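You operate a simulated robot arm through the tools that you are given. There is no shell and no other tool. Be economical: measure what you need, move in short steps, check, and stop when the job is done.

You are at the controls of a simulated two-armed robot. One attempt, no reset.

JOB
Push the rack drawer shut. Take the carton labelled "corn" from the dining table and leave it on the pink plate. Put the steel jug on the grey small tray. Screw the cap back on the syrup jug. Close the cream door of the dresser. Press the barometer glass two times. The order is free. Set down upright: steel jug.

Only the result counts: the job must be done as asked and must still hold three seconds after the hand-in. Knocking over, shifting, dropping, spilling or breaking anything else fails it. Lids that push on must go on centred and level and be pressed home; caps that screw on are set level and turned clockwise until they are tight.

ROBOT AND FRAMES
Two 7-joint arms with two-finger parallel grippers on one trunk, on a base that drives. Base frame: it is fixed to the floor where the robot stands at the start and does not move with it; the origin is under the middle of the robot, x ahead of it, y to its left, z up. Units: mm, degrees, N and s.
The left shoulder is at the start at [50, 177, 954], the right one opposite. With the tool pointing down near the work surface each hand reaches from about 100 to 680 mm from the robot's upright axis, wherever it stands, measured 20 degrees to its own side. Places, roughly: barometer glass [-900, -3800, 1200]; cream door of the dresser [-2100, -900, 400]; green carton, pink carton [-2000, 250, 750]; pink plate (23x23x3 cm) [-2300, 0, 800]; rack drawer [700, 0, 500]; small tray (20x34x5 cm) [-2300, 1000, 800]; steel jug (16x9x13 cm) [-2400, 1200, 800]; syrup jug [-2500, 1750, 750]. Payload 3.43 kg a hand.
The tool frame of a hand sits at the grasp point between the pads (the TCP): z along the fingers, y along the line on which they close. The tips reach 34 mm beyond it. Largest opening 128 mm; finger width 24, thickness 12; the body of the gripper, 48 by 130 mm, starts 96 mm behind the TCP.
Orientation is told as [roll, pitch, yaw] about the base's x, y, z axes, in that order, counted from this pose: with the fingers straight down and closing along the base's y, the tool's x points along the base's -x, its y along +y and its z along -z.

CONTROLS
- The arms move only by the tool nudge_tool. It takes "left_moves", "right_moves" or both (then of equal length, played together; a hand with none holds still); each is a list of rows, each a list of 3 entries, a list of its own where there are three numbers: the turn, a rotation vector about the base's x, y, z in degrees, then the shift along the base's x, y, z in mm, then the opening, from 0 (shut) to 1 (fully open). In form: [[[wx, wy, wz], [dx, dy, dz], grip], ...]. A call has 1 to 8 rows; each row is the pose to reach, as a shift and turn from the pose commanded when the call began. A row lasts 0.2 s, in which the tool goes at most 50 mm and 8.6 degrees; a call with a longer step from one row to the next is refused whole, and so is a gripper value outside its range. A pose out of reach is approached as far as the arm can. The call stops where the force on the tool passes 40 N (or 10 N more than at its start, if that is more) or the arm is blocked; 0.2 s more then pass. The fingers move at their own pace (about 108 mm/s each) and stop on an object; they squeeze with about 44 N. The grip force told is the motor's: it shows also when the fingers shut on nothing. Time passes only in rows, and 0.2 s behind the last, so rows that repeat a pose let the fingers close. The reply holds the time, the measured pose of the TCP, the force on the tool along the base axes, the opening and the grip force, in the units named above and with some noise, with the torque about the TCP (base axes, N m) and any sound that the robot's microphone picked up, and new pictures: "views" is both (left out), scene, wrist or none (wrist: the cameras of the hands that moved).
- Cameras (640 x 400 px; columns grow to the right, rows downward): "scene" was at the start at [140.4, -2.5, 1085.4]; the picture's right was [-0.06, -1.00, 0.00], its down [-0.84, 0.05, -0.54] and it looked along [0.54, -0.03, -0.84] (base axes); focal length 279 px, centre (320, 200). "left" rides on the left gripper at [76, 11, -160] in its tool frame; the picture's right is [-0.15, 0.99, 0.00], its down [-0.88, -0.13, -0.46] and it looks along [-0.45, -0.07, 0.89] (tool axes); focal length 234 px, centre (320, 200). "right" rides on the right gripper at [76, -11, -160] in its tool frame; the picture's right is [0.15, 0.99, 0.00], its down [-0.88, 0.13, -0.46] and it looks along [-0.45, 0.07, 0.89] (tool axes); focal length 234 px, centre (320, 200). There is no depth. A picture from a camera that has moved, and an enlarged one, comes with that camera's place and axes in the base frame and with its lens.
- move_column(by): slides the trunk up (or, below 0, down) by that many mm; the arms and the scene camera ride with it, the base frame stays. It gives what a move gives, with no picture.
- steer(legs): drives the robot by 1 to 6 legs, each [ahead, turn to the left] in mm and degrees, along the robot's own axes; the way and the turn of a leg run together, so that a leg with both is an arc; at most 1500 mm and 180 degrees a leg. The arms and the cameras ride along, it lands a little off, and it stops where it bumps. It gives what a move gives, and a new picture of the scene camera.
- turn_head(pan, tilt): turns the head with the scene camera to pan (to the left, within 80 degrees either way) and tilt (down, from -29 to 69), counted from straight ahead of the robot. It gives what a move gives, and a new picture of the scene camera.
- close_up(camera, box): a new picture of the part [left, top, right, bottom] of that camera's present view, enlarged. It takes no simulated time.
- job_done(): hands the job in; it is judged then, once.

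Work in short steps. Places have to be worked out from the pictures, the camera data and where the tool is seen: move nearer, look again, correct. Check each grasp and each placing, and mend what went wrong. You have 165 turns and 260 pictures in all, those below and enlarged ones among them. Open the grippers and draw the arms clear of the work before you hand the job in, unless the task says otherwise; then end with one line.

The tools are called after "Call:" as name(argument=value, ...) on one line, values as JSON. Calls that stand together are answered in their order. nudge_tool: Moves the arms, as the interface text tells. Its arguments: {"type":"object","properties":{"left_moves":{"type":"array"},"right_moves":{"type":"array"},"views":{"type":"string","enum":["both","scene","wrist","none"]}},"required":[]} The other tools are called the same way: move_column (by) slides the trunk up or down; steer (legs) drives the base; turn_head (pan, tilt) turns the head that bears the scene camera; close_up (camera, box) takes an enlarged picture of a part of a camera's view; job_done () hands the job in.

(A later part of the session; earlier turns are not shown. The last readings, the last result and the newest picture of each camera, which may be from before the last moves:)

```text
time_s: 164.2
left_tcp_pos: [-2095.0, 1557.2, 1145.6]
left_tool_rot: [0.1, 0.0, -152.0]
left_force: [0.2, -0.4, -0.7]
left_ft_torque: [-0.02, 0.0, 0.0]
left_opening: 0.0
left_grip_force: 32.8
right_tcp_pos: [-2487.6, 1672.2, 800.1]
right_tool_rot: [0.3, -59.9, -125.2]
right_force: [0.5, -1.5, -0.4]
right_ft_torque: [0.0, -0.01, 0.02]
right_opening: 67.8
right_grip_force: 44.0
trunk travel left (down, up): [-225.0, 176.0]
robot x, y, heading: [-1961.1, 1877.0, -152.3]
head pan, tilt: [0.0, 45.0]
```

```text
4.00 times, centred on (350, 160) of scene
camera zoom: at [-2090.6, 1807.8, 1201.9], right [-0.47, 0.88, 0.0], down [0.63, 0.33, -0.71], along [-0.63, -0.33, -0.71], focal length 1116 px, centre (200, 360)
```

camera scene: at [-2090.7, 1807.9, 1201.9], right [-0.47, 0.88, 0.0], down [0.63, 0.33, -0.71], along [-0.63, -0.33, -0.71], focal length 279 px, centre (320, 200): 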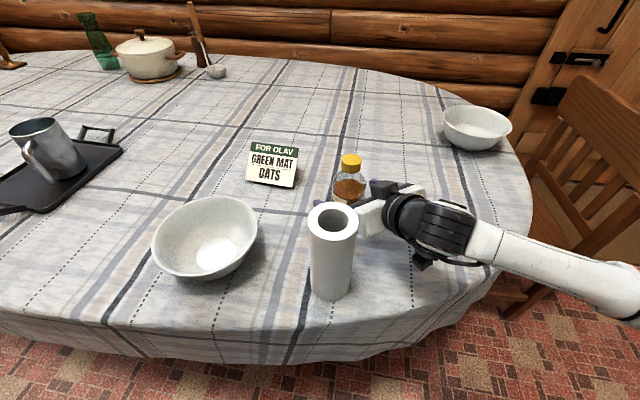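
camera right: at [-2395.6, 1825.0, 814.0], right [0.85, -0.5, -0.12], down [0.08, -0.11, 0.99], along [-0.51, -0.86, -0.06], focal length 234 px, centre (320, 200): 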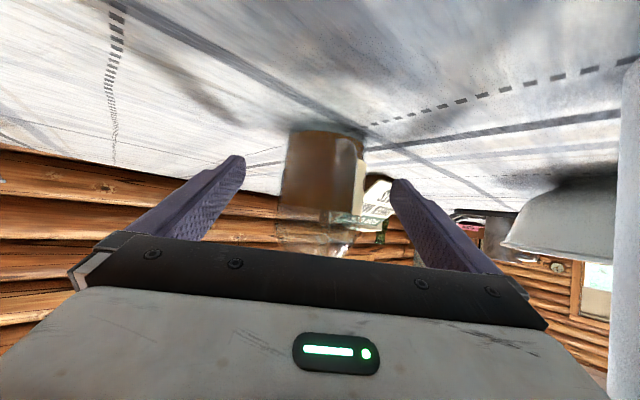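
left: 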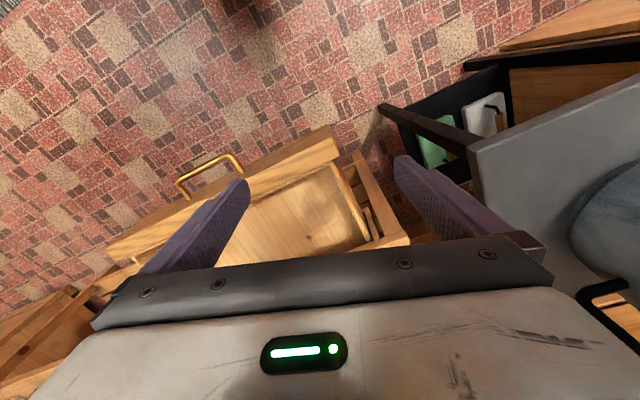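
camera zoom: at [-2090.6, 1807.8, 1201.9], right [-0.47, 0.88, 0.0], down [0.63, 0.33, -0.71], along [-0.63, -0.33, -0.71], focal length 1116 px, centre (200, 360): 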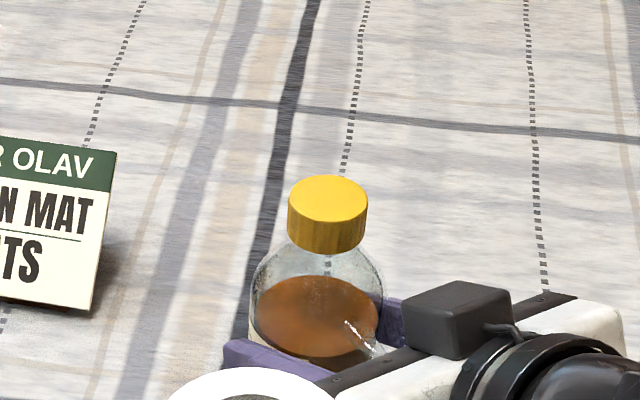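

The jug is held firmly at 67.8 mm. I'll bring the left hand over the cap with counter-clockwise pre-rotation.

Call:
nudge_tool(left_moves=[[[0, 0, 6], [-40, 10, -5], 0], [[0, 0, 12], [-80, 20, -15], 0.3], [[0, 0, 18], [-120, 30, -25], 0.5], [[0, 0, 24], [-160, 40, -40], 0.5], [[0, 0, 30], [-200, 50, -55], 0.5], [[0, 0, 36], [-240, 62, -70], 0.5], [[0, 0, 42], [-280, 74, -85], 0.5], [[0, 0, 48], [-315, 85, -100], 0.5]], views="none")

Call:
nudge_tool(left_moves=[[[0, 0, 0], [-30, 8, -10], 0.5], [[0, 0, 0], [-60, 16, -25], 0.5], [[0, 0, 0], [-81, 22, -50], 0.5], [[0, 0, 0], [-81, 22, -90], 0.5], [[0, 0, 0], [-81, 22, -90], 0.5]], views="both")

```text
time_s: 166.0
left_tcp_pos: [-2413.3, 1643.1, 1045.5]
left_tool_rot: [0.1, -0.1, -104.1]
left_force: [-0.4, 0.5, -0.4]
left_ft_torque: [0.03, -0.02, -0.01]
left_opening: 64.0
left_grip_force: 0.1
right_tcp_pos: [-2488.0, 1673.2, 800.8]
right_tool_rot: [0.3, -60.0, -125.0]
right_force: [1.0, 1.3, 1.1]
right_ft_torque: [-0.01, -0.08, 0.07]
right_opening: 67.7
right_grip_force: 44.3
trunk travel left (down, up): [-225.0, 176.0]
robot x, y, heading: [-1959.7, 1879.6, -152.2]
head pan, tilt: [0.0, 45.0]
```

```text
time_s: 167.4
left_tcp_pos: [-2485.6, 1625.8, 962.5]
left_tool_rot: [-1.1, 0.8, -100.3]
left_force: [-0.9, 0.7, -0.1]
left_ft_torque: [0.01, 0.01, -0.01]
left_opening: 64.1
left_grip_force: 0.0
left hand out of reach, approached as far as the arm can: row 2, 3, 4, 5
right_tcp_pos: [-2487.6, 1674.0, 799.3]
right_tool_rot: [0.3, -59.9, -125.1]
right_force: [0.7, 0.3, 0.8]
right_ft_torque: [-0.06, 0.02, -0.06]
right_opening: 67.8
right_grip_force: 44.2
trunk travel left (down, up): [-225.0, 176.0]
robot x, y, heading: [-1960.2, 1878.4, -152.3]
head pan, tilt: [0.0, 45.0]
stopped in row 5 (left hand): the arm was blocked; the commanded pose is now the measured one
camera scene: at [-2090.6, 1807.9, 1201.9], right [-0.47, 0.88, 0.0], down [0.63, 0.33, -0.71], along [-0.63, -0.33, -0.71], focal length 279 px, centre (320, 200)
camera left: at [-2459.0, 1694.5, 1123.6], right [0.95, -0.32, -0.02], down [-0.28, -0.85, 0.45], along [-0.16, -0.42, -0.89], focal length 234 px, centre (320, 200)
```

scene: 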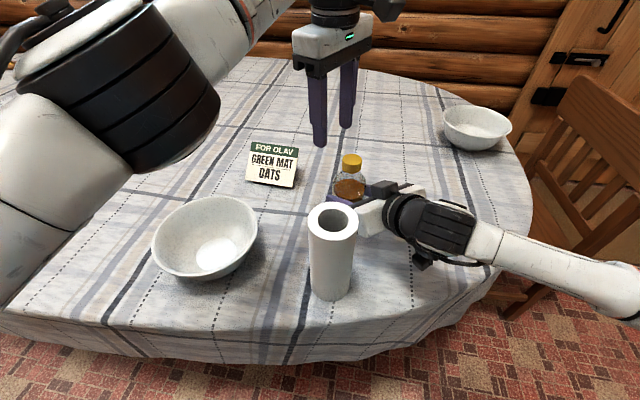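
left: 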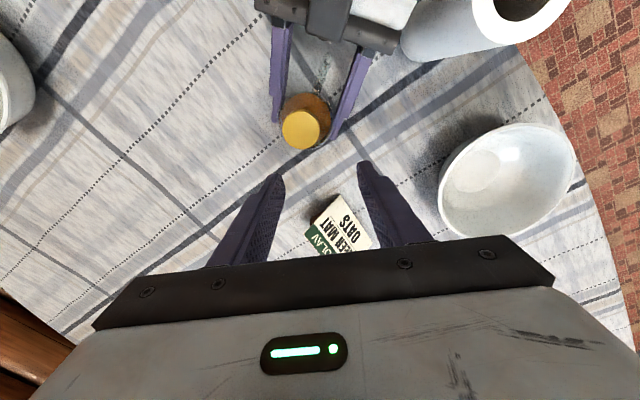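

The left arm is at its limit with that yaw. I'll reduce the pre-rotation, which should extend the reach, and try again lower.

Call:
nudge_tool(left_moves=[[[0.3, -1, -8], [0, 5, 0], 0.5], [[0.6, -1.2, -16], [-2, 15, -10], 0.5], [[0.6, -1.2, -24], [-4, 25, -20], 0.5], [[0.6, -1.2, -30], [-6, 38, -25], 0.5], [[0.6, -1.2, -30], [-6, 38, -25], 0.5]], views="wrist")

```text
time_s: 168.8
left_tcp_pos: [-2486.6, 1627.9, 945.1]
left_tool_rot: [-1.4, 1.8, -127.0]
left_force: [-0.2, 0.4, -0.3]
left_ft_torque: [-0.02, 0.01, 0.01]
left_opening: 63.9
left_grip_force: 0.1
left hand out of reach, approached as far as the arm can: row 1, 2, 3, 4, 5
right_tcp_pos: [-2487.3, 1673.7, 800.7]
right_tool_rot: [0.3, -59.8, -125.1]
right_force: [1.0, -0.6, 0.4]
right_ft_torque: [-0.06, 0.02, -0.03]
right_opening: 67.7
right_grip_force: 43.7
trunk travel left (down, up): [-225.0, 176.0]
robot x, y, heading: [-1960.7, 1880.0, -152.1]
head pan, tilt: [0.0, 45.0]
stopped in row 5 (left hand): the arm was blocked; the commanded pose is now the measured one
camera left: at [-2432.0, 1674.4, 1107.2], right [0.7, -0.71, -0.03], down [-0.64, -0.64, 0.43], along [-0.32, -0.28, -0.9], focal length 234 px, centre (320, 200)
```

left: 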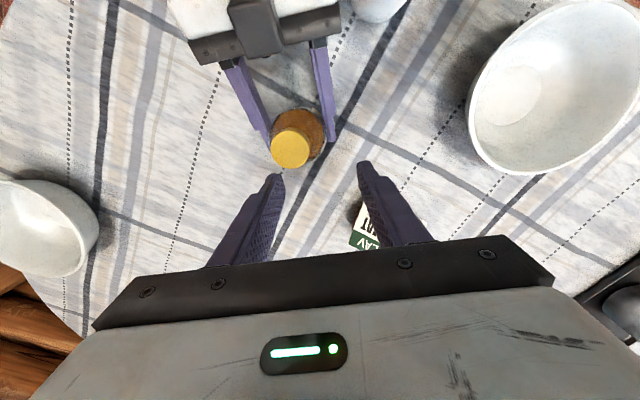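

Still short. It's simplest to bring the jug slightly closer: the right hand lifts it 10 mm and moves it (+40,-40) while the left hand rises.

Call:
nudge_tool(left_moves=[[[0, 0, 0], [10, 0, 20], 0.5], [[0, 0, 0], [20, -2, 40], 0.5], [[0, 0, 0], [30, -4, 50], 0.5], [[0, 0, 0], [36, -5, 50], 0.5], [[0, 0, 0], [36, -5, 50], 0.5], [[0, 0, 0], [36, -5, 50], 0.5], [[0, 0, 0], [36, -5, 50], 0.5]], right_moves=[[[0, 0, 0], [0, 0, 5], 0.48], [[0, 0, 0], [0, 0, 11], 0.48], [[0, 0, 0], [13, -13, 11], 0.48], [[0, 0, 0], [27, -27, 11], 0.48], [[0, 0, 0], [40, -40, 11], 0.48], [[0, 0, 0], [40, -40, 5], 0.48], [[0, 0, 0], [40, -40, 1], 0.48]], views="both")

```text
time_s: 170.4
left_tcp_pos: [-2451.5, 1625.6, 994.4]
left_tool_rot: [-1.2, 1.8, -127.5]
left_force: [0.7, 0.7, -0.1]
left_ft_torque: [0.04, -0.01, -0.02]
left_opening: 64.2
left_grip_force: 0.1
right_tcp_pos: [-2460.4, 1648.2, 818.6]
right_tool_rot: [0.5, -59.7, -125.1]
right_force: [-0.4, 0.3, -3.6]
right_ft_torque: [0.01, -0.02, 0.04]
right_opening: 67.7
right_grip_force: 44.3
right hand out of reach, approached as far as the arm can: row 4, 5, 6, 7
trunk travel left (down, up): [-225.0, 176.0]
robot x, y, heading: [-1958.2, 1875.2, -152.3]
head pan, tilt: [0.0, 45.0]
camera scene: at [-2091.0, 1807.7, 1201.8], right [-0.47, 0.88, 0.0], down [0.63, 0.33, -0.71], along [-0.63, -0.33, -0.71], focal length 279 px, centre (320, 200)
camera right: at [-2369.5, 1800.5, 834.0], right [0.86, -0.5, -0.12], down [0.07, -0.11, 0.99], along [-0.51, -0.86, -0.06], focal length 234 px, centre (320, 200)
camera left: at [-2396.0, 1672.0, 1156.1], right [0.7, -0.72, -0.03], down [-0.64, -0.64, 0.43], along [-0.33, -0.28, -0.9], focal length 234 px, centre (320, 200)
```

scene: 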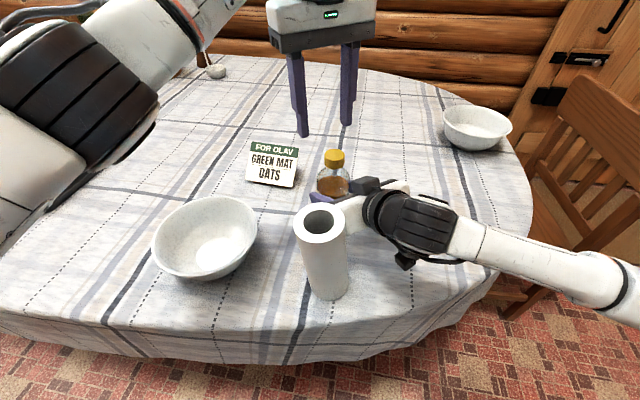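
right: 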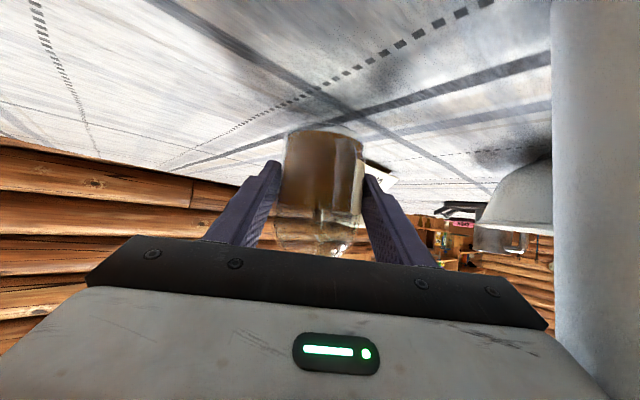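
left: 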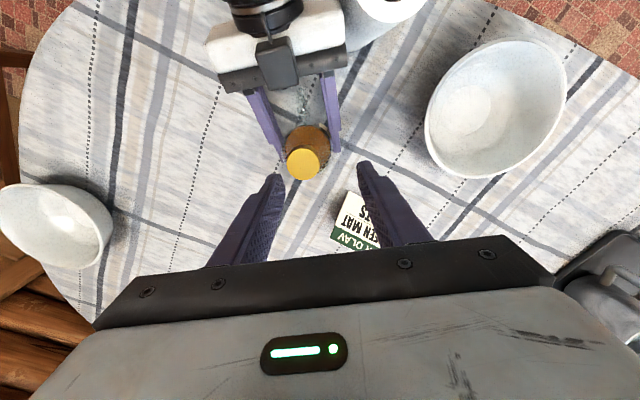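

The paper roll looks slightly tilted, so my right hand is touching it. I'll reverse that move at once.

Call:
nudge_tool(right_moves=[[[0, 0, 0], [-5, 6, 0], 0.48], [[0, 0, 0], [-11, 12, 0], 0.48], [[0, 0, 0], [-18, 19, 0], 0.48], [[0, 0, 0], [-26, 26, 0], 0.48], [[0, 0, 0], [-26, 26, 0], 0.48]], views="scene")

```text
time_s: 171.6
left_tcp_pos: [-2449.7, 1625.4, 992.7]
left_tool_rot: [-1.3, 1.8, -127.5]
left_force: [0.0, 0.8, 1.1]
left_ft_torque: [0.03, 0.0, 0.01]
left_opening: 63.9
left_grip_force: 0.1
right_tcp_pos: [-2488.0, 1675.1, 818.5]
right_tool_rot: [0.4, -59.8, -125.1]
right_force: [0.6, -0.4, -3.6]
right_ft_torque: [0.04, -0.06, 0.01]
right_opening: 67.6
right_grip_force: 44.1
trunk travel left (down, up): [-225.0, 176.0]
robot x, y, heading: [-1955.7, 1879.3, -152.3]
head pan, tilt: [0.0, 45.0]
camera scene: at [-2091.0, 1807.7, 1201.8], right [-0.47, 0.88, 0.0], down [0.63, 0.33, -0.71], along [-0.63, -0.33, -0.71], focal length 279 px, centre (320, 200)
```

scene: 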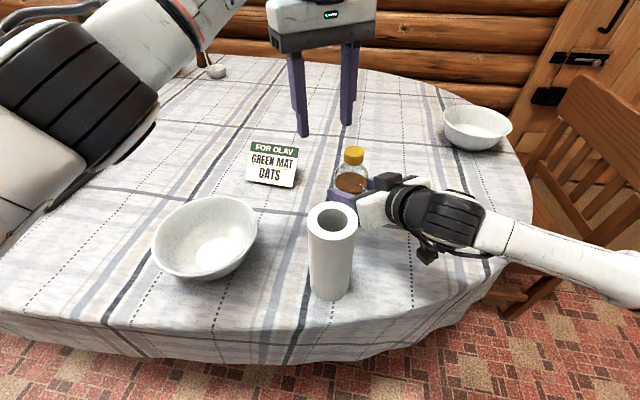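

The roll is upright again in its original place. Instead I'll work in the air: raise the trunk 150 mm so the held jug clears everything, then bring it to where both hands reach.

Call:
move_column(by=150)

Call:
nudge_tool(right_moves=[[[0, 0, 0], [5, -10, 0], 0.48], [[0, 0, 0], [14, -27, 0], 0.48], [[0, 0, 0], [24, -45, 0], 0.48], [[0, 0, 0], [34, -63, 0], 0.48], [[0, 0, 0], [43, -80, 0], 0.48], [[0, 0, 0], [52, -98, 0], 0.48], [[0, 0, 0], [58, -110, 0], 0.48], [[0, 0, 0], [58, -110, 0], 0.48]], views="both")

```text
time_s: 173.4
left_tcp_pos: [-2450.7, 1626.1, 1144.4]
left_tool_rot: [-1.4, 1.8, -127.6]
left_force: [0.3, 0.4, -0.2]
left_ft_torque: [0.02, -0.01, 0.02]
left_opening: 64.2
left_grip_force: 0.0
right_tcp_pos: [-2487.2, 1675.5, 968.1]
right_tool_rot: [0.3, -59.8, -125.2]
right_force: [-0.5, -0.6, -5.3]
right_ft_torque: [0.03, -0.05, -0.02]
right_opening: 67.7
right_grip_force: 44.0
trunk travel left (down, up): [-375.0, 26.0]
robot x, y, heading: [-1956.1, 1876.7, -152.2]
head pan, tilt: [0.0, 45.0]
```

```text
time_s: 175.2
left_tcp_pos: [-2451.8, 1626.0, 1143.7]
left_tool_rot: [-1.3, 1.8, -127.5]
left_force: [-0.4, 0.1, 0.1]
left_ft_torque: [0.0, 0.01, -0.01]
left_opening: 64.1
left_grip_force: 0.1
right_tcp_pos: [-2430.6, 1565.5, 967.2]
right_tool_rot: [0.4, -59.8, -125.0]
right_force: [0.4, 0.5, -4.7]
right_ft_torque: [0.08, -0.04, 0.01]
right_opening: 67.8
right_grip_force: 43.8
right hand out of reach, approached as far as the arm can: row 4, 5
trunk travel left (down, up): [-375.0, 26.0]
robot x, y, heading: [-1957.1, 1879.3, -152.1]
head pan, tilt: [0.0, 45.0]
camera scene: at [-2091.0, 1807.7, 1351.8], right [-0.47, 0.88, 0.0], down [0.63, 0.33, -0.71], along [-0.63, -0.33, -0.71], focal length 279 px, centre (320, 200)
camera right: at [-2338.3, 1717.4, 982.1], right [0.85, -0.5, -0.12], down [0.08, -0.11, 0.99], along [-0.51, -0.86, -0.06], focal length 234 px, centre (320, 200)
```

scene: 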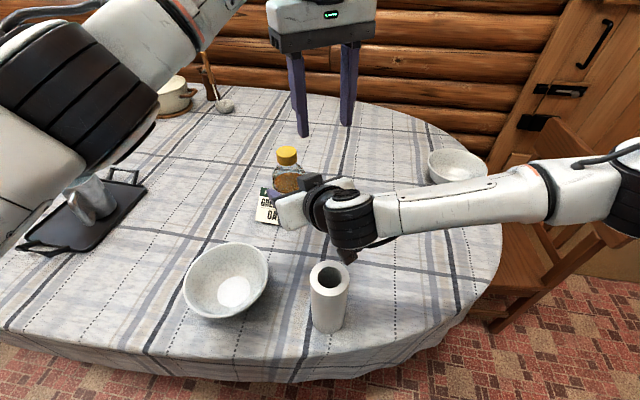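
right: 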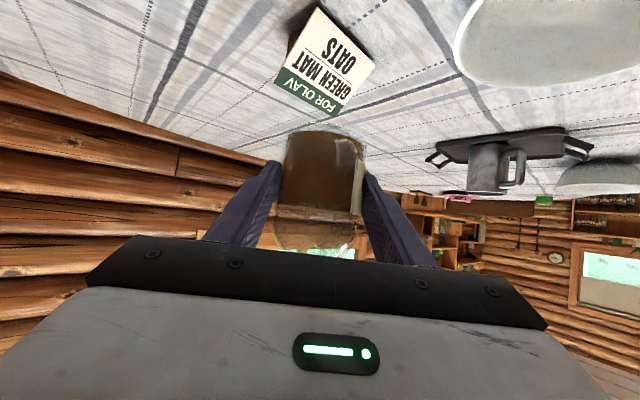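

The jug is safely in the air with its axis near (-2436,1556) and cap top near z 1054. I'll move the left hand above the cap, levelled.

Call:
nudge_tool(left_moves=[[[-2.2, 0, 6], [5, -20, 0], 0.5], [[-2.2, 0, 12], [10, -45, 0], 0.5], [[-2.2, 0, 18], [16, -70, 0], 0.5], [[-2.2, 0, 24], [16, -70, -24], 0.5], [[-2.2, 0, 24], [16, -70, -24], 0.5]], views="wrist")

Call:
close_up(camera="left", box=[220, 90, 420, 215])

Call:
close_up(camera="scene", box=[210, 80, 370, 180])

```text
time_s: 176.4
left_tcp_pos: [-2435.2, 1555.9, 1120.9]
left_tool_rot: [-0.4, -0.1, -103.5]
left_force: [-0.1, -0.6, 0.0]
left_ft_torque: [-0.03, 0.01, -0.03]
left_opening: 63.8
left_grip_force: 0.0
right_tcp_pos: [-2429.7, 1565.1, 967.8]
right_tool_rot: [0.5, -59.9, -125.1]
right_force: [0.1, -0.3, -4.3]
right_ft_torque: [0.04, -0.01, 0.0]
right_opening: 68.0
right_grip_force: 43.3
trunk travel left (down, up): [-375.0, 26.0]
robot x, y, heading: [-1960.8, 1876.9, -152.4]
head pan, tilt: [0.0, 45.0]
camera left: at [-2405.1, 1625.7, 1280.2], right [0.93, -0.37, -0.01], down [-0.33, -0.83, 0.46], along [-0.18, -0.42, -0.89], focal length 234 px, centre (320, 200)
```

left: 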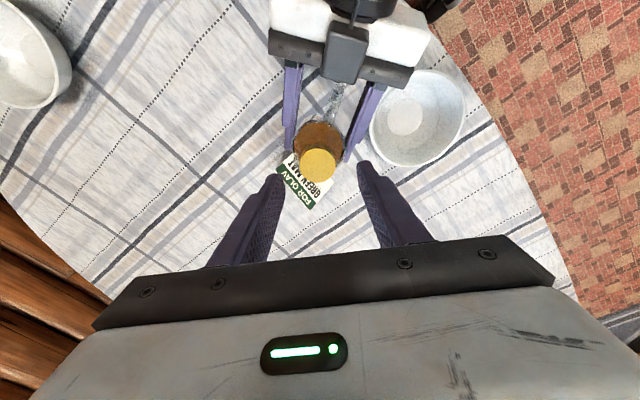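

```text
3.20 times, centred on (320, 152) of left
camera zoom: at [-2405.1, 1625.7, 1280.2], right [0.93, -0.37, -0.01], down [-0.33, -0.83, 0.46], along [-0.18, -0.42, -0.89], focal length 749 px, centre (320, 352)
```

zoom: 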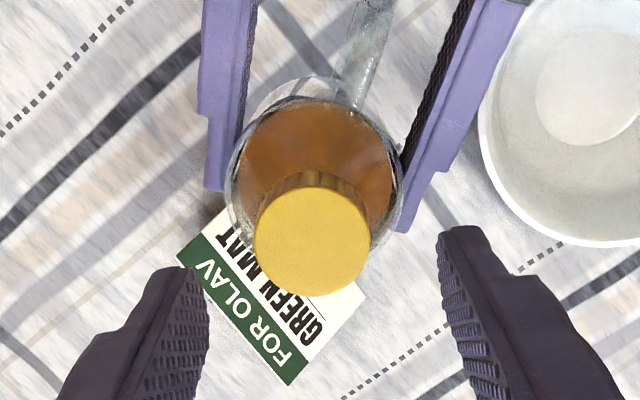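

```text
4.00 times, centred on (290, 130) of scene
camera zoom: at [-2090.8, 1807.7, 1351.9], right [-0.47, 0.88, 0.0], down [0.63, 0.33, -0.71], along [-0.63, -0.33, -0.71], focal length 1116 px, centre (440, 480)
```

zoom: 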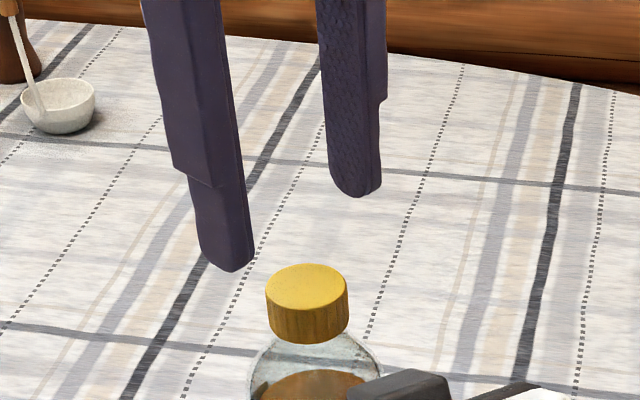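

The cap centre is at about (-2438,1558, top z ≈ 1057). I'll shift (-2.5,+2), descend and grip.

Call:
nudge_tool(left_moves=[[[0.3, -0.3, 0], [-2.5, 2, -20], 0.5], [[0.3, -0.3, 0], [-2.5, 2, -40], 0.5], [[0.3, -0.3, 0], [-2.5, 2, -52], 0.5], [[0.3, -0.3, 0], [-2.5, 2, -52], 0.5]], views="none")

Call:
close_up(camera="left", box=[220, 90, 420, 215])

Call:
close_up(camera="scene", box=[210, 80, 370, 180])

```text
time_s: 177.4
left_tcp_pos: [-2437.8, 1558.2, 1068.2]
left_tool_rot: [-0.2, 0.2, -103.5]
left_force: [0.4, -0.4, -0.1]
left_ft_torque: [-0.01, 0.0, -0.04]
left_opening: 63.9
left_grip_force: 0.0
right_tcp_pos: [-2429.4, 1566.5, 967.5]
right_tool_rot: [0.4, -59.9, -125.1]
right_force: [-0.2, 0.3, -4.4]
right_ft_torque: [0.06, -0.02, 0.04]
right_opening: 67.6
right_grip_force: 44.2
trunk travel left (down, up): [-375.0, 26.0]
robot x, y, heading: [-1955.1, 1876.9, -152.3]
head pan, tilt: [0.0, 45.0]
```

```text
3.20 times, centred on (320, 152) of left
camera zoom: at [-2409.2, 1626.6, 1228.9], right [0.93, -0.37, 0.0], down [-0.33, -0.83, 0.45], along [-0.17, -0.42, -0.89], focal length 749 px, centre (320, 352)
```

zoom: 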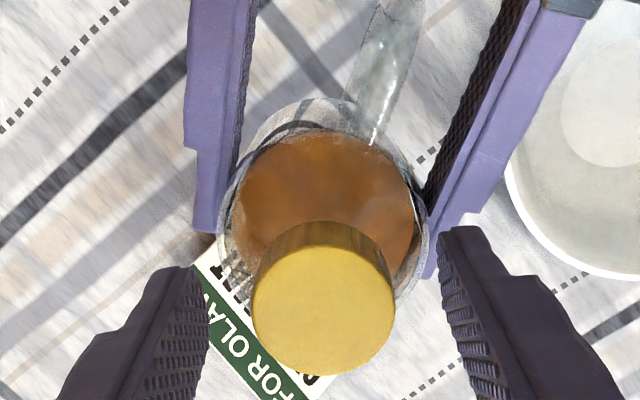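

```text
4.00 times, centred on (290, 130) of scene
camera zoom: at [-2091.0, 1807.7, 1351.8], right [-0.47, 0.88, 0.0], down [0.63, 0.33, -0.71], along [-0.63, -0.33, -0.71], focal length 1116 px, centre (440, 480)
```

zoom: 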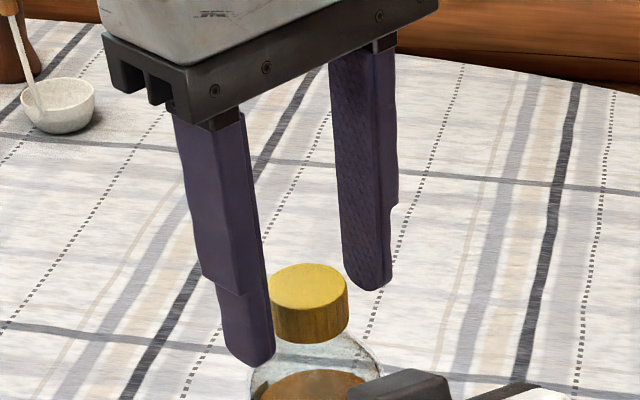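

Centred within 1–2 mm. Closing the left fingers on the cap.

Call:
nudge_tool(left_moves=[[[0, 0, 0], [1, -0.5, 0], 0.4], [[0, 0, 0], [1, -0.5, 0], 0.25], [[0, 0, 0], [1, -0.5, 0], 0.15], [[0, 0, 0], [1, -0.5, 0], 0.15]], views="none")

Call:
close_up(camera="scene", box=[210, 80, 370, 180])

```text
time_s: 178.4
left_tcp_pos: [-2438.2, 1555.9, 1069.6]
left_tool_rot: [-0.2, 0.2, -103.4]
left_force: [-4.6, -1.0, -0.6]
left_ft_torque: [-0.03, 0.03, -0.04]
left_opening: 34.6
left_grip_force: 44.2
right_tcp_pos: [-2429.7, 1565.1, 968.4]
right_tool_rot: [0.4, -59.9, -125.1]
right_force: [4.9, 0.9, -3.9]
right_ft_torque: [0.01, 0.46, 0.05]
right_opening: 67.4
right_grip_force: 44.0
trunk travel left (down, up): [-375.0, 26.0]
robot x, y, heading: [-1956.1, 1880.4, -152.3]
head pan, tilt: [0.0, 45.0]
```

```text
4.00 times, centred on (290, 130) of scene
camera zoom: at [-2091.0, 1807.7, 1351.8], right [-0.47, 0.88, 0.0], down [0.63, 0.33, -0.71], along [-0.63, -0.33, -0.71], focal length 1116 px, centre (440, 480)
```

zoom: 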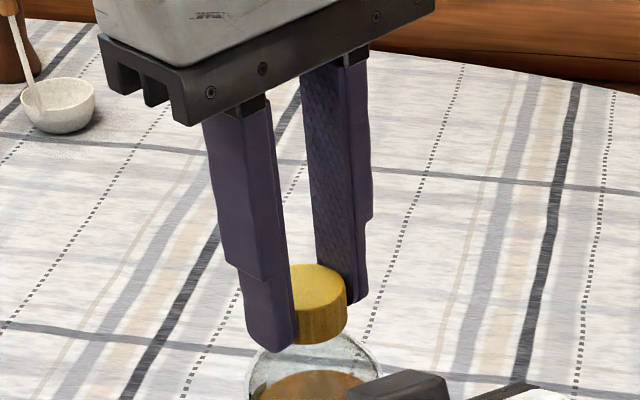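

The opening reads 34.6 mm instead of 36, so I'm gripping a chord about 5 mm off-centre. I'll look to see which way.

Call:
close_up(camera="left", box=[240, 115, 400, 215])

```text
4.00 times, centred on (320, 165) of left
camera zoom: at [-2408.0, 1625.8, 1228.7], right [0.93, -0.37, 0.0], down [-0.33, -0.83, 0.45], along [-0.17, -0.42, -0.89], focal length 937 px, centre (320, 340)
```

zoom: 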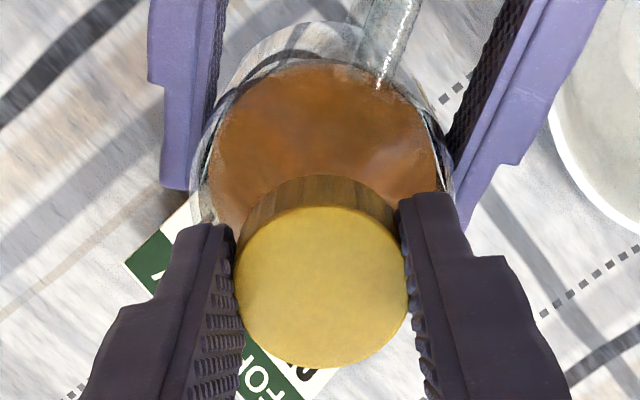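

The cap seems about 3 mm toward the camera side (+y) of the grip line. I'll reopen, shift and regrip.

Call:
nudge_tool(left_moves=[[[0, 0, 0], [0, 0, 0], 0.35], [[0, 0, 0], [0.7, 3.2, 0], 0.4], [[0, 0, 0], [0.7, 3.2, 0], 0.4], [[0, 0, 0], [0.7, 3.2, 0], 0.2], [[0, 0, 0], [0.7, 3.2, 0], 0.15], [[0, 0, 0], [0.7, 3.2, 0], 0.15]], views="none")

```text
time_s: 179.8
left_tcp_pos: [-2436.5, 1558.9, 1068.0]
left_tool_rot: [-0.2, 0.2, -103.5]
left_force: [-5.3, -0.2, -0.5]
left_ft_torque: [-0.04, 0.01, -0.05]
left_opening: 34.5
left_grip_force: 43.9
right_tcp_pos: [-2430.4, 1565.7, 967.4]
right_tool_rot: [0.4, -59.9, -125.1]
right_force: [4.4, 0.8, -3.3]
right_ft_torque: [-0.07, 0.42, 0.09]
right_opening: 67.6
right_grip_force: 44.4
trunk travel left (down, up): [-375.0, 26.0]
robot x, y, heading: [-1955.7, 1880.7, -152.3]
head pan, tilt: [0.0, 45.0]
```

The reading didn't change with a 3 mm shift, so the grip is near centre. I'll turn the cap clockwise while the right hand holds the jug.

Call:
nudge_tool(left_moves=[[[0, 0, 0], [-1, -1, -1], 0.15], [[0, 0, -8.5], [-1, -1, -2], 0.15], [[0, 0, -17], [-1, -1, -2], 0.15], [[0, 0, -25.5], [-1, -1, -2], 0.15], [[0, 0, -34], [-1, -1, -2], 0.15], [[0, 0, -42.5], [-1, -1, -2], 0.15], [[0, 0, -51], [-1, -1, -2], 0.15], [[0, 0, -59.5], [-1, -1, -2], 0.15]], views="none")

Call:
close_up(camera="scene", box=[210, 90, 370, 190])

```text
time_s: 181.6
left_tcp_pos: [-2436.9, 1557.6, 1066.4]
left_tool_rot: [0.0, 0.4, -163.0]
left_force: [15.9, -4.3, 7.9]
left_ft_torque: [-0.09, -0.49, 0.05]
left_opening: 34.3
left_grip_force: 44.8
right_tcp_pos: [-2433.0, 1567.3, 968.1]
right_tool_rot: [0.3, -59.9, -125.3]
right_force: [-15.5, 4.6, -10.6]
right_ft_torque: [-0.26, -1.06, -0.2]
right_opening: 67.4
right_grip_force: 43.2
trunk travel left (down, up): [-375.0, 26.0]
robot x, y, heading: [-1957.1, 1877.0, -152.3]
head pan, tilt: [0.0, 45.0]
```

```text
4.00 times, centred on (290, 140) of scene
camera zoom: at [-2091.0, 1807.6, 1351.8], right [-0.47, 0.88, 0.0], down [0.63, 0.33, -0.71], along [-0.63, -0.33, -0.71], focal length 1116 px, centre (440, 440)
```

zoom: 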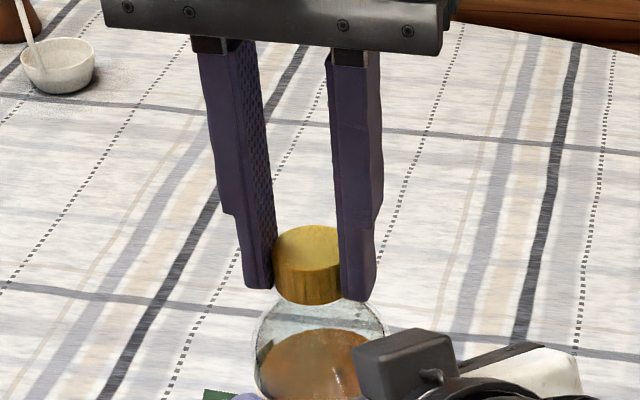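

The jug held still while the cap turned 60°. There's a side load from the grip offset, so I'll relieve it by shifting (+3,-1) and keep turning.

Call:
nudge_tool(left_moves=[[[0, 0, 0], [3, -1, 0], 0.15], [[0, 0, -8.5], [3.6, -0.3, 0], 0.15], [[0, 0, -17], [4, 0.4, 0], 0.15], [[0, 0, -25.5], [4.2, 1, 0], 0.15], [[0, 0, -34], [4.3, 1.7, 0], 0.15]], views="none")

Call:
close_up(camera="left", box=[240, 115, 400, 215])

```text
time_s: 182.8
left_tcp_pos: [-2432.7, 1556.2, 1065.7]
left_tool_rot: [0.4, 0.2, 163.4]
left_force: [0.5, -25.2, 3.0]
left_ft_torque: [-1.27, -0.11, 0.09]
left_opening: 35.1
left_grip_force: 43.9
right_tcp_pos: [-2430.6, 1567.5, 967.3]
right_tool_rot: [0.3, -59.7, -125.1]
right_force: [-0.5, 24.8, -6.4]
right_ft_torque: [-1.11, 0.03, -0.16]
right_opening: 67.9
right_grip_force: 43.8
trunk travel left (down, up): [-375.0, 26.0]
robot x, y, heading: [-1954.0, 1876.1, -152.3]
head pan, tilt: [0.0, 45.0]
```

```text
4.00 times, centred on (320, 165) of left
camera zoom: at [-2363.7, 1524.9, 1225.9], right [-0.42, -0.91, 0.01], down [-0.81, 0.38, 0.45], along [-0.41, 0.19, -0.89], focal length 937 px, centre (320, 340)
```

zoom: 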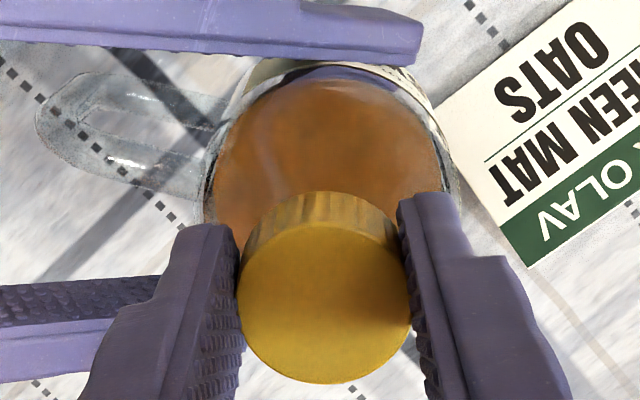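

Working back from the side forces, the cap really sits about 5 mm outward of the left TCP, with its true centre near (-2438,1553.7). I'll open, re-centre there and wind back.

Call:
nudge_tool(left_moves=[[[0, 0, 0], [0, -2, 1], 0.4], [[0, 0, 0], [-2, -2, 2], 0.5], [[0, 0, 8.5], [-4, -2.5, 2], 0.5], [[0, 0, 17], [-5, -2.5, 2], 0.5], [[0, 0, 25.5], [-5, -2.5, 2], 0.5], [[0, 0, 34], [-5, -2.5, 2], 0.5], [[0, 0, 42.5], [-5, -2.5, 2], 0.5], [[0, 0, 51], [-5, -2.5, 2], 0.5]], views="none")

Call:
nudge_tool(left_moves=[[[0, 0, 8.5], [0, 0, 0], 0.5], [[0, 0, 17], [0, 0, 0], 0.5], [[0, 0, 25.5], [0, 0, 0], 0.5], [[0, 0, 34], [0, 0, 0], 0.5], [[0, 0, 42.5], [0, 0, 0], 0.5], [[0, 0, 46], [0, 0, 0], 0.5]], views="none")

Call:
close_up(camera="left", box=[240, 115, 400, 215])

Call:
close_up(camera="scene", box=[226, 110, 354, 190])

```text
time_s: 184.6
left_tcp_pos: [-2437.5, 1557.8, 1067.4]
left_tool_rot: [-0.1, 0.2, -145.8]
left_force: [-0.1, 0.2, 0.3]
left_ft_torque: [0.05, 0.02, -0.03]
left_opening: 64.0
left_grip_force: 0.1
right_tcp_pos: [-2430.3, 1566.0, 967.1]
right_tool_rot: [0.4, -59.9, -125.0]
right_force: [0.0, -0.2, -3.6]
right_ft_torque: [0.0, -0.03, 0.0]
right_opening: 67.5
right_grip_force: 44.0
trunk travel left (down, up): [-375.0, 26.0]
robot x, y, heading: [-1958.6, 1875.1, -152.2]
head pan, tilt: [0.0, 45.0]
```

```text
time_s: 186.0
left_tcp_pos: [-2437.0, 1558.4, 1068.2]
left_tool_rot: [0.0, 0.2, -99.8]
left_force: [-0.6, 0.7, 0.4]
left_ft_torque: [0.02, 0.0, 0.0]
left_opening: 63.9
left_grip_force: 0.1
right_tcp_pos: [-2430.1, 1566.7, 968.0]
right_tool_rot: [0.5, -59.9, -125.1]
right_force: [0.7, 0.4, -4.0]
right_ft_torque: [0.03, -0.04, 0.01]
right_opening: 67.5
right_grip_force: 44.6
trunk travel left (down, up): [-375.0, 26.0]
robot x, y, heading: [-1958.3, 1878.5, -152.4]
head pan, tilt: [0.0, 45.0]
```

```text
4.00 times, centred on (320, 165) of left
camera zoom: at [-2413.3, 1630.3, 1228.9], right [0.95, -0.31, 0.0], down [-0.28, -0.85, 0.45], along [-0.14, -0.43, -0.89], focal length 937 px, centre (320, 340)
```

zoom: 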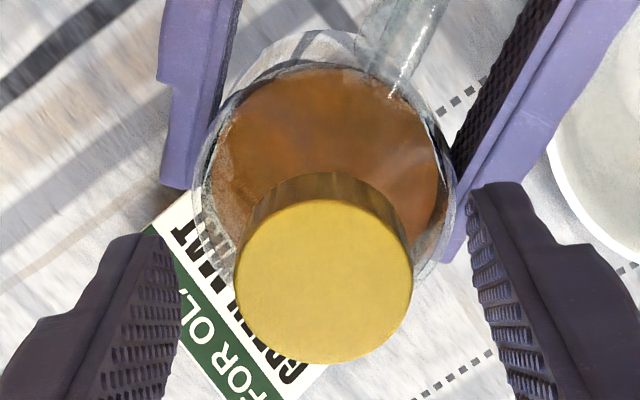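

```text
5.00 times, centred on (290, 150) of scene
camera zoom: at [-2091.0, 1807.7, 1351.8], right [-0.47, 0.88, 0.0], down [0.63, 0.33, -0.71], along [-0.63, -0.33, -0.71], focal length 1395 px, centre (470, 450)
```

zoom: 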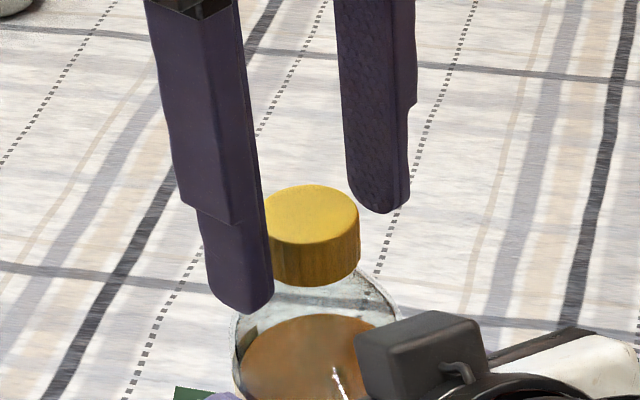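

I used the wrong compensation sign on the last turn, which caused that load. I'll make a modest 2 mm outward correction, grip again, and turn in shorter strokes while watching forces.

Call:
nudge_tool(left_moves=[[[0, 0, 0], [-0.5, -2, -2], 0.5], [[0, 0, 0], [-0.5, -2, -2], 0.3], [[0, 0, 0], [-0.5, -2, -2], 0.15], [[0, 0, 0], [-0.5, -2, -2], 0.15], [[0, 0, -8], [-0.5, -2, -2.5], 0.15], [[0, 0, -16], [-0.5, -2, -3], 0.15], [[0, 0, -24], [-0.5, -2, -3], 0.15], [[0, 0, -32], [-0.5, -2, -3], 0.15]], views="none")

```text
time_s: 187.8
left_tcp_pos: [-2438.5, 1557.0, 1064.6]
left_tool_rot: [-0.2, 0.1, -132.1]
left_force: [1.9, 3.9, 6.0]
left_ft_torque: [0.04, -0.56, 0.03]
left_opening: 35.3
left_grip_force: 43.9
right_tcp_pos: [-2431.2, 1565.6, 966.7]
right_tool_rot: [0.5, -59.8, -125.1]
right_force: [-3.9, -3.6, -9.0]
right_ft_torque: [0.41, 0.16, 0.01]
right_opening: 67.7
right_grip_force: 43.7
trunk travel left (down, up): [-375.0, 26.0]
robot x, y, heading: [-1957.3, 1874.5, -152.4]
head pan, tilt: [0.0, 45.0]
```

Forces are small now, so I'll continue turning.

Call:
nudge_tool(left_moves=[[[0, 0, -8.5], [0.6, 0.5, -0.5], 0.15], [[0, 0, -17], [1, 0.3, -0.5], 0.15], [[0, 0, -25.5], [1.3, 0.1, -1], 0.15], [[0, 0, -34], [1.6, -0.2, -1], 0.15], [[0, 0, -42.5], [1.8, -0.5, -1], 0.15], [[0, 0, -51], [1.9, -0.8, -1], 0.15], [[0, 0, -59.5], [2, -1.1, -1.5], 0.15]], views="none")

Call:
close_up(camera="scene", box=[226, 110, 354, 190])

```text
time_s: 189.4
left_tcp_pos: [-2436.8, 1556.8, 1063.4]
left_tool_rot: [-0.1, 0.1, 168.3]
left_force: [-0.2, 10.1, 10.6]
left_ft_torque: [0.12, -0.22, -0.03]
left_opening: 35.9
left_grip_force: 43.3
right_tcp_pos: [-2428.9, 1565.7, 967.1]
right_tool_rot: [0.4, -59.8, -125.0]
right_force: [-0.3, -10.4, -14.3]
right_ft_torque: [0.96, 0.15, 0.08]
right_opening: 67.7
right_grip_force: 43.9
trunk travel left (down, up): [-375.0, 26.0]
robot x, y, heading: [-1958.3, 1879.3, -152.5]
head pan, tilt: [0.0, 45.0]
```

```text
5.00 times, centred on (290, 150) of scene
camera zoom: at [-2091.0, 1807.7, 1351.8], right [-0.47, 0.88, 0.0], down [0.63, 0.33, -0.71], along [-0.63, -0.33, -0.71], focal length 1395 px, centre (470, 450)
```

zoom: 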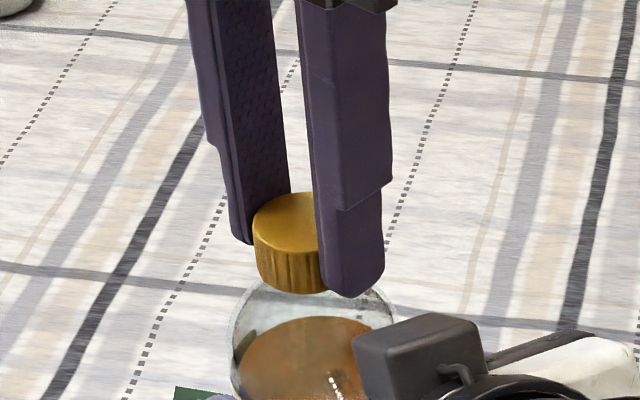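

The grip is centred (35.9 mm), forces are low and the cap is sinking slightly as it turns, so the thread is engaging. Continuing clockwise.

Call:
nudge_tool(left_moves=[[[0, 0, -8], [0, 1.5, 0], 0.15], [[0, 0, -16], [0, 1.8, -0.3], 0.15], [[0, 0, -24], [0, 1.8, -0.5], 0.15], [[0, 0, -32], [0, 1.8, -0.7], 0.15], [[0, 0, -40], [0, 1.8, -1], 0.15], [[0, 0, -48], [0, 1.8, -1], 0.15]], views="none")

```text
time_s: 190.8
left_tcp_pos: [-2437.2, 1553.8, 1061.5]
left_tool_rot: [-0.2, 0.4, 120.8]
left_force: [-1.4, -4.8, 10.8]
left_ft_torque: [-0.56, -0.05, 1.23]
left_opening: 34.8
left_grip_force: 43.4
right_tcp_pos: [-2432.1, 1567.3, 965.4]
right_tool_rot: [0.3, -59.7, -125.3]
right_force: [0.8, 5.5, -14.0]
right_ft_torque: [0.28, 0.11, -1.24]
right_opening: 67.8
right_grip_force: 44.0
trunk travel left (down, up): [-375.0, 26.0]
robot x, y, heading: [-1959.7, 1877.8, -152.2]
head pan, tilt: [0.0, 45.0]
```

The torque jumped to 1.23 N·m, so the cap has become tight. I'll turn a little further to confirm.

Call:
nudge_tool(left_moves=[[[0, 0, -5], [0, -0.5, 0], 0.15], [[0, 0, -10], [0, -0.5, 0], 0.15], [[0, 0, -15], [0, -0.5, 0], 0.15]], views="none")

Call:
close_up(camera="scene", box=[226, 110, 354, 190])

Call:
close_up(camera="left", box=[240, 115, 400, 215])

```text
time_s: 191.6
left_tcp_pos: [-2434.7, 1556.6, 1061.7]
left_tool_rot: [-0.2, 0.2, 105.5]
left_force: [1.2, -3.8, 9.5]
left_ft_torque: [-0.43, -0.09, 1.01]
left_opening: 36.0
left_grip_force: 43.7
right_tcp_pos: [-2429.8, 1565.3, 966.5]
right_tool_rot: [0.4, -59.8, -125.1]
right_force: [-1.7, 5.5, -12.3]
right_ft_torque: [0.05, -0.08, -1.04]
right_opening: 68.3
right_grip_force: 43.8
trunk travel left (down, up): [-375.0, 26.0]
robot x, y, heading: [-1957.6, 1881.0, -152.2]
head pan, tilt: [0.0, 45.0]
```

```text
5.00 times, centred on (290, 150) of scene
camera zoom: at [-2091.0, 1807.7, 1351.8], right [-0.47, 0.88, 0.0], down [0.63, 0.33, -0.71], along [-0.63, -0.33, -0.71], focal length 1395 px, centre (470, 450)
```

zoom: 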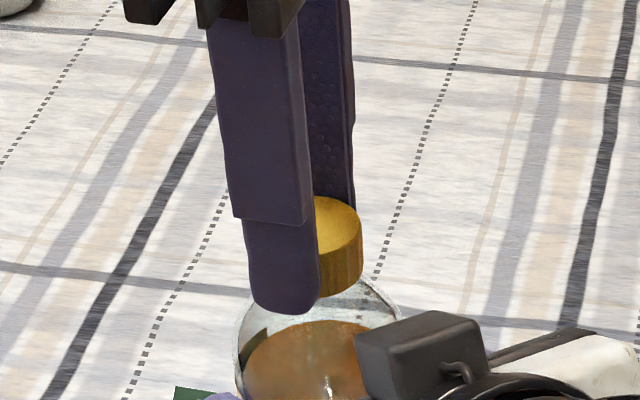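

```text
4.00 times, centred on (320, 165) of left
camera zoom: at [-2426.5, 1480.1, 1222.5], right [-0.99, -0.12, 0.0], down [-0.11, 0.88, 0.45], along [-0.05, 0.45, -0.89], focal length 937 px, centre (320, 340)
```

zoom: 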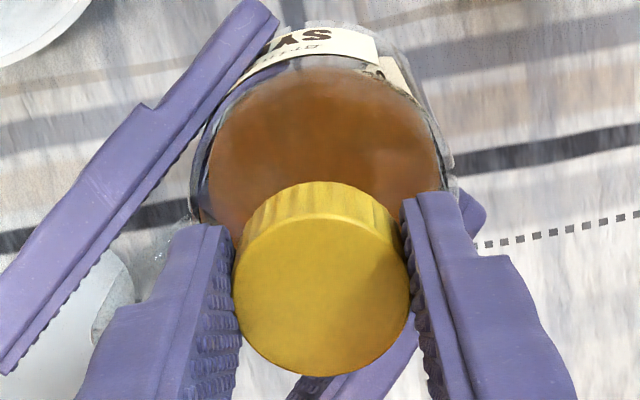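

The torque holds at about 1 N·m while the fingers slip, so the cap is tight. I'll open the left hand, lift it off, and wind its yaw back.

Call:
nudge_tool(left_moves=[[[0, 0, 3], [0, 0, 0], 0.3], [[0, 0, 3], [0, 0, 0], 0.5], [[0, 0, 3], [0, 0, 40], 0.5], [[0, 0, 10], [5, 0, 85], 0.5], [[0, 0, 18], [20, 0, 125], 0.5], [[0, 0, 26], [50, 0, 150], 0.3], [[0, 0, 34], [90, 0, 170], 0.1], [[0, 0, 42], [130, 0, 190], 0]], views="scene")

Call:
close_up(camera="scene", box=[226, 110, 354, 190])

```text
time_s: 193.4
left_tcp_pos: [-2301.8, 1555.9, 1252.2]
left_tool_rot: [-0.2, 0.2, 147.7]
left_force: [0.2, 1.0, 0.5]
left_ft_torque: [0.0, 0.06, -0.01]
left_opening: 0.0
left_grip_force: 33.0
right_tcp_pos: [-2429.9, 1565.8, 968.6]
right_tool_rot: [0.4, -59.9, -125.1]
right_force: [-0.1, -0.7, -3.9]
right_ft_torque: [0.03, -0.01, -0.02]
right_opening: 68.2
right_grip_force: 44.3
trunk travel left (down, up): [-375.0, 26.0]
robot x, y, heading: [-1962.7, 1880.7, -152.3]
head pan, tilt: [0.0, 45.0]
camera scene: at [-2090.0, 1807.6, 1352.0], right [-0.47, 0.88, 0.0], down [0.63, 0.33, -0.71], along [-0.63, -0.33, -0.71], focal length 279 px, centre (320, 200)
```

scene: 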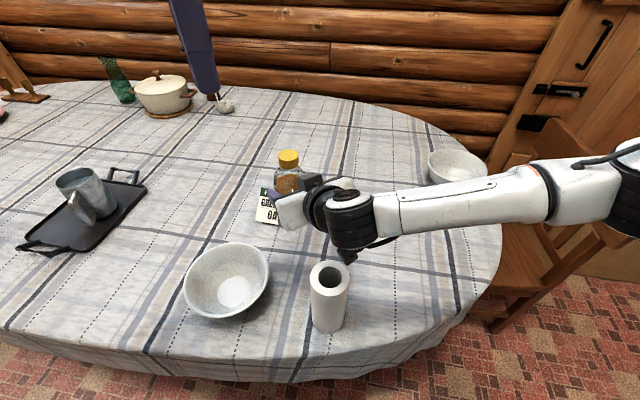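

```text
5.00 times, centred on (290, 150) of scene
camera zoom: at [-2090.0, 1807.6, 1352.0], right [-0.47, 0.88, 0.0], down [0.63, 0.33, -0.71], along [-0.63, -0.33, -0.71], focal length 1395 px, centre (470, 450)
```

zoom: 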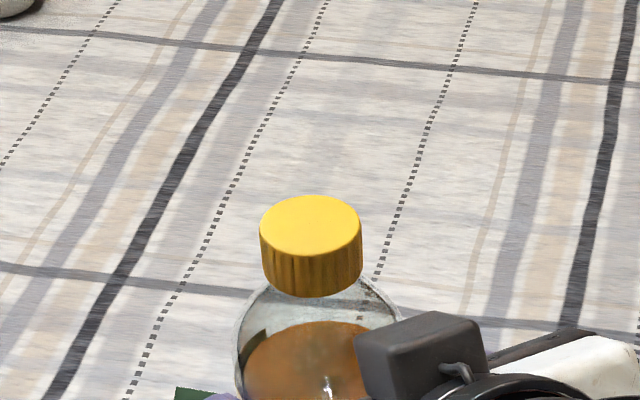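

The cap sits level and lower on the neck. Now I'll return the jug: move back over its spot, lower the trunk 150 mm, then set it down.

Call:
nudge_tool(right_moves=[[[0, 0, 0], [-6, 12, 0], 0.48], [[0, 0, 0], [-15, 30, 0], 0.48], [[0, 0, 0], [-24, 47, 0], 0.48], [[0, 0, 0], [-34, 65, 0], 0.48], [[0, 0, 0], [-44, 83, 0], 0.48], [[0, 0, 0], [-53, 100, 0], 0.48], [[0, 0, 0], [-58, 109, 0], 0.48], [[0, 0, 0], [-58, 109, 0], 0.48]], views="none")

Call:
move_column(by=-130)

Call:
close_up(camera="scene", box=[160, 60, 560, 310])

```text
time_s: 195.2
left_tcp_pos: [-2304.3, 1555.9, 1252.2]
left_tool_rot: [-0.2, 0.2, 147.5]
left_force: [-0.6, 0.3, -0.4]
left_ft_torque: [-0.01, 0.0, 0.01]
left_opening: 0.0
left_grip_force: 32.6
right_tcp_pos: [-2486.3, 1676.9, 968.3]
right_tool_rot: [0.4, -59.9, -125.1]
right_force: [1.1, -0.1, -4.2]
right_ft_torque: [0.06, -0.01, 0.0]
right_opening: 68.2
right_grip_force: 44.3
right hand out of reach, approached as far as the arm can: row 2, 3
trunk travel left (down, up): [-375.0, 26.0]
robot x, y, heading: [-1960.0, 1877.0, -152.3]
head pan, tilt: [0.0, 45.0]
```

```text
time_s: 196.8
left_tcp_pos: [-2303.8, 1556.8, 1122.4]
left_tool_rot: [-0.2, 0.3, 147.6]
left_force: [0.2, -0.3, -0.4]
left_ft_torque: [0.03, 0.01, 0.0]
left_opening: 0.0
left_grip_force: 33.0
right_tcp_pos: [-2487.9, 1676.0, 838.5]
right_tool_rot: [0.4, -59.8, -125.1]
right_force: [-0.7, 0.3, -3.4]
right_ft_torque: [0.01, 0.0, -0.01]
right_opening: 68.0
right_grip_force: 44.3
trunk travel left (down, up): [-245.0, 156.0]
robot x, y, heading: [-1959.4, 1876.6, -152.1]
head pan, tilt: [0.0, 45.0]
```

```text
1.60 times, centred on (360, 185) of scene
camera zoom: at [-2090.9, 1807.8, 1221.9], right [-0.47, 0.88, 0.0], down [0.63, 0.33, -0.71], along [-0.63, -0.33, -0.71], focal length 446 px, centre (256, 224)
```

zoom: 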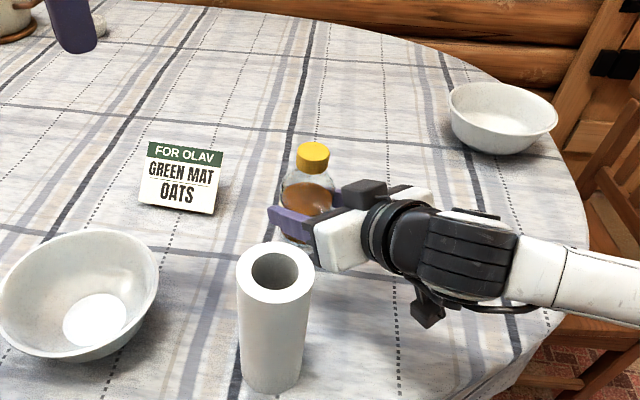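

Clear of the roll. I'll lower the jug to the table.

Call:
nudge_tool(right_moves=[[[0, 0, 0], [0, 0, -12], 0.48], [[0, 0, 0], [0, 0, -22], 0.48], [[0, 0, 0], [0, 0, -30], 0.48], [[0, 0, 0], [0, 0, -34], 0.48], [[0, 0, 0], [0, 0, -37], 0.48], [[0, 0, 0], [0, 0, -39.5], 0.48], [[0, 0, 0], [0, 0, -41], 0.48], [[0, 0, 0], [0, 0, -41], 0.48]], views="none")

```text
time_s: 198.6
left_tcp_pos: [-2302.6, 1558.3, 1123.2]
left_tool_rot: [-0.1, 0.0, 147.4]
left_force: [0.5, 0.2, -0.8]
left_ft_torque: [0.01, 0.01, 0.01]
left_opening: 0.0
left_grip_force: 33.1
right_tcp_pos: [-2487.6, 1675.8, 802.5]
right_tool_rot: [0.1, -60.3, -124.9]
right_force: [-1.7, 3.1, 14.1]
right_ft_torque: [0.45, 0.02, 0.02]
right_opening: 67.7
right_grip_force: 44.6
trunk travel left (down, up): [-245.0, 156.0]
robot x, y, heading: [-1960.0, 1877.6, -152.5]
head pan, tilt: [0.0, 45.0]
```

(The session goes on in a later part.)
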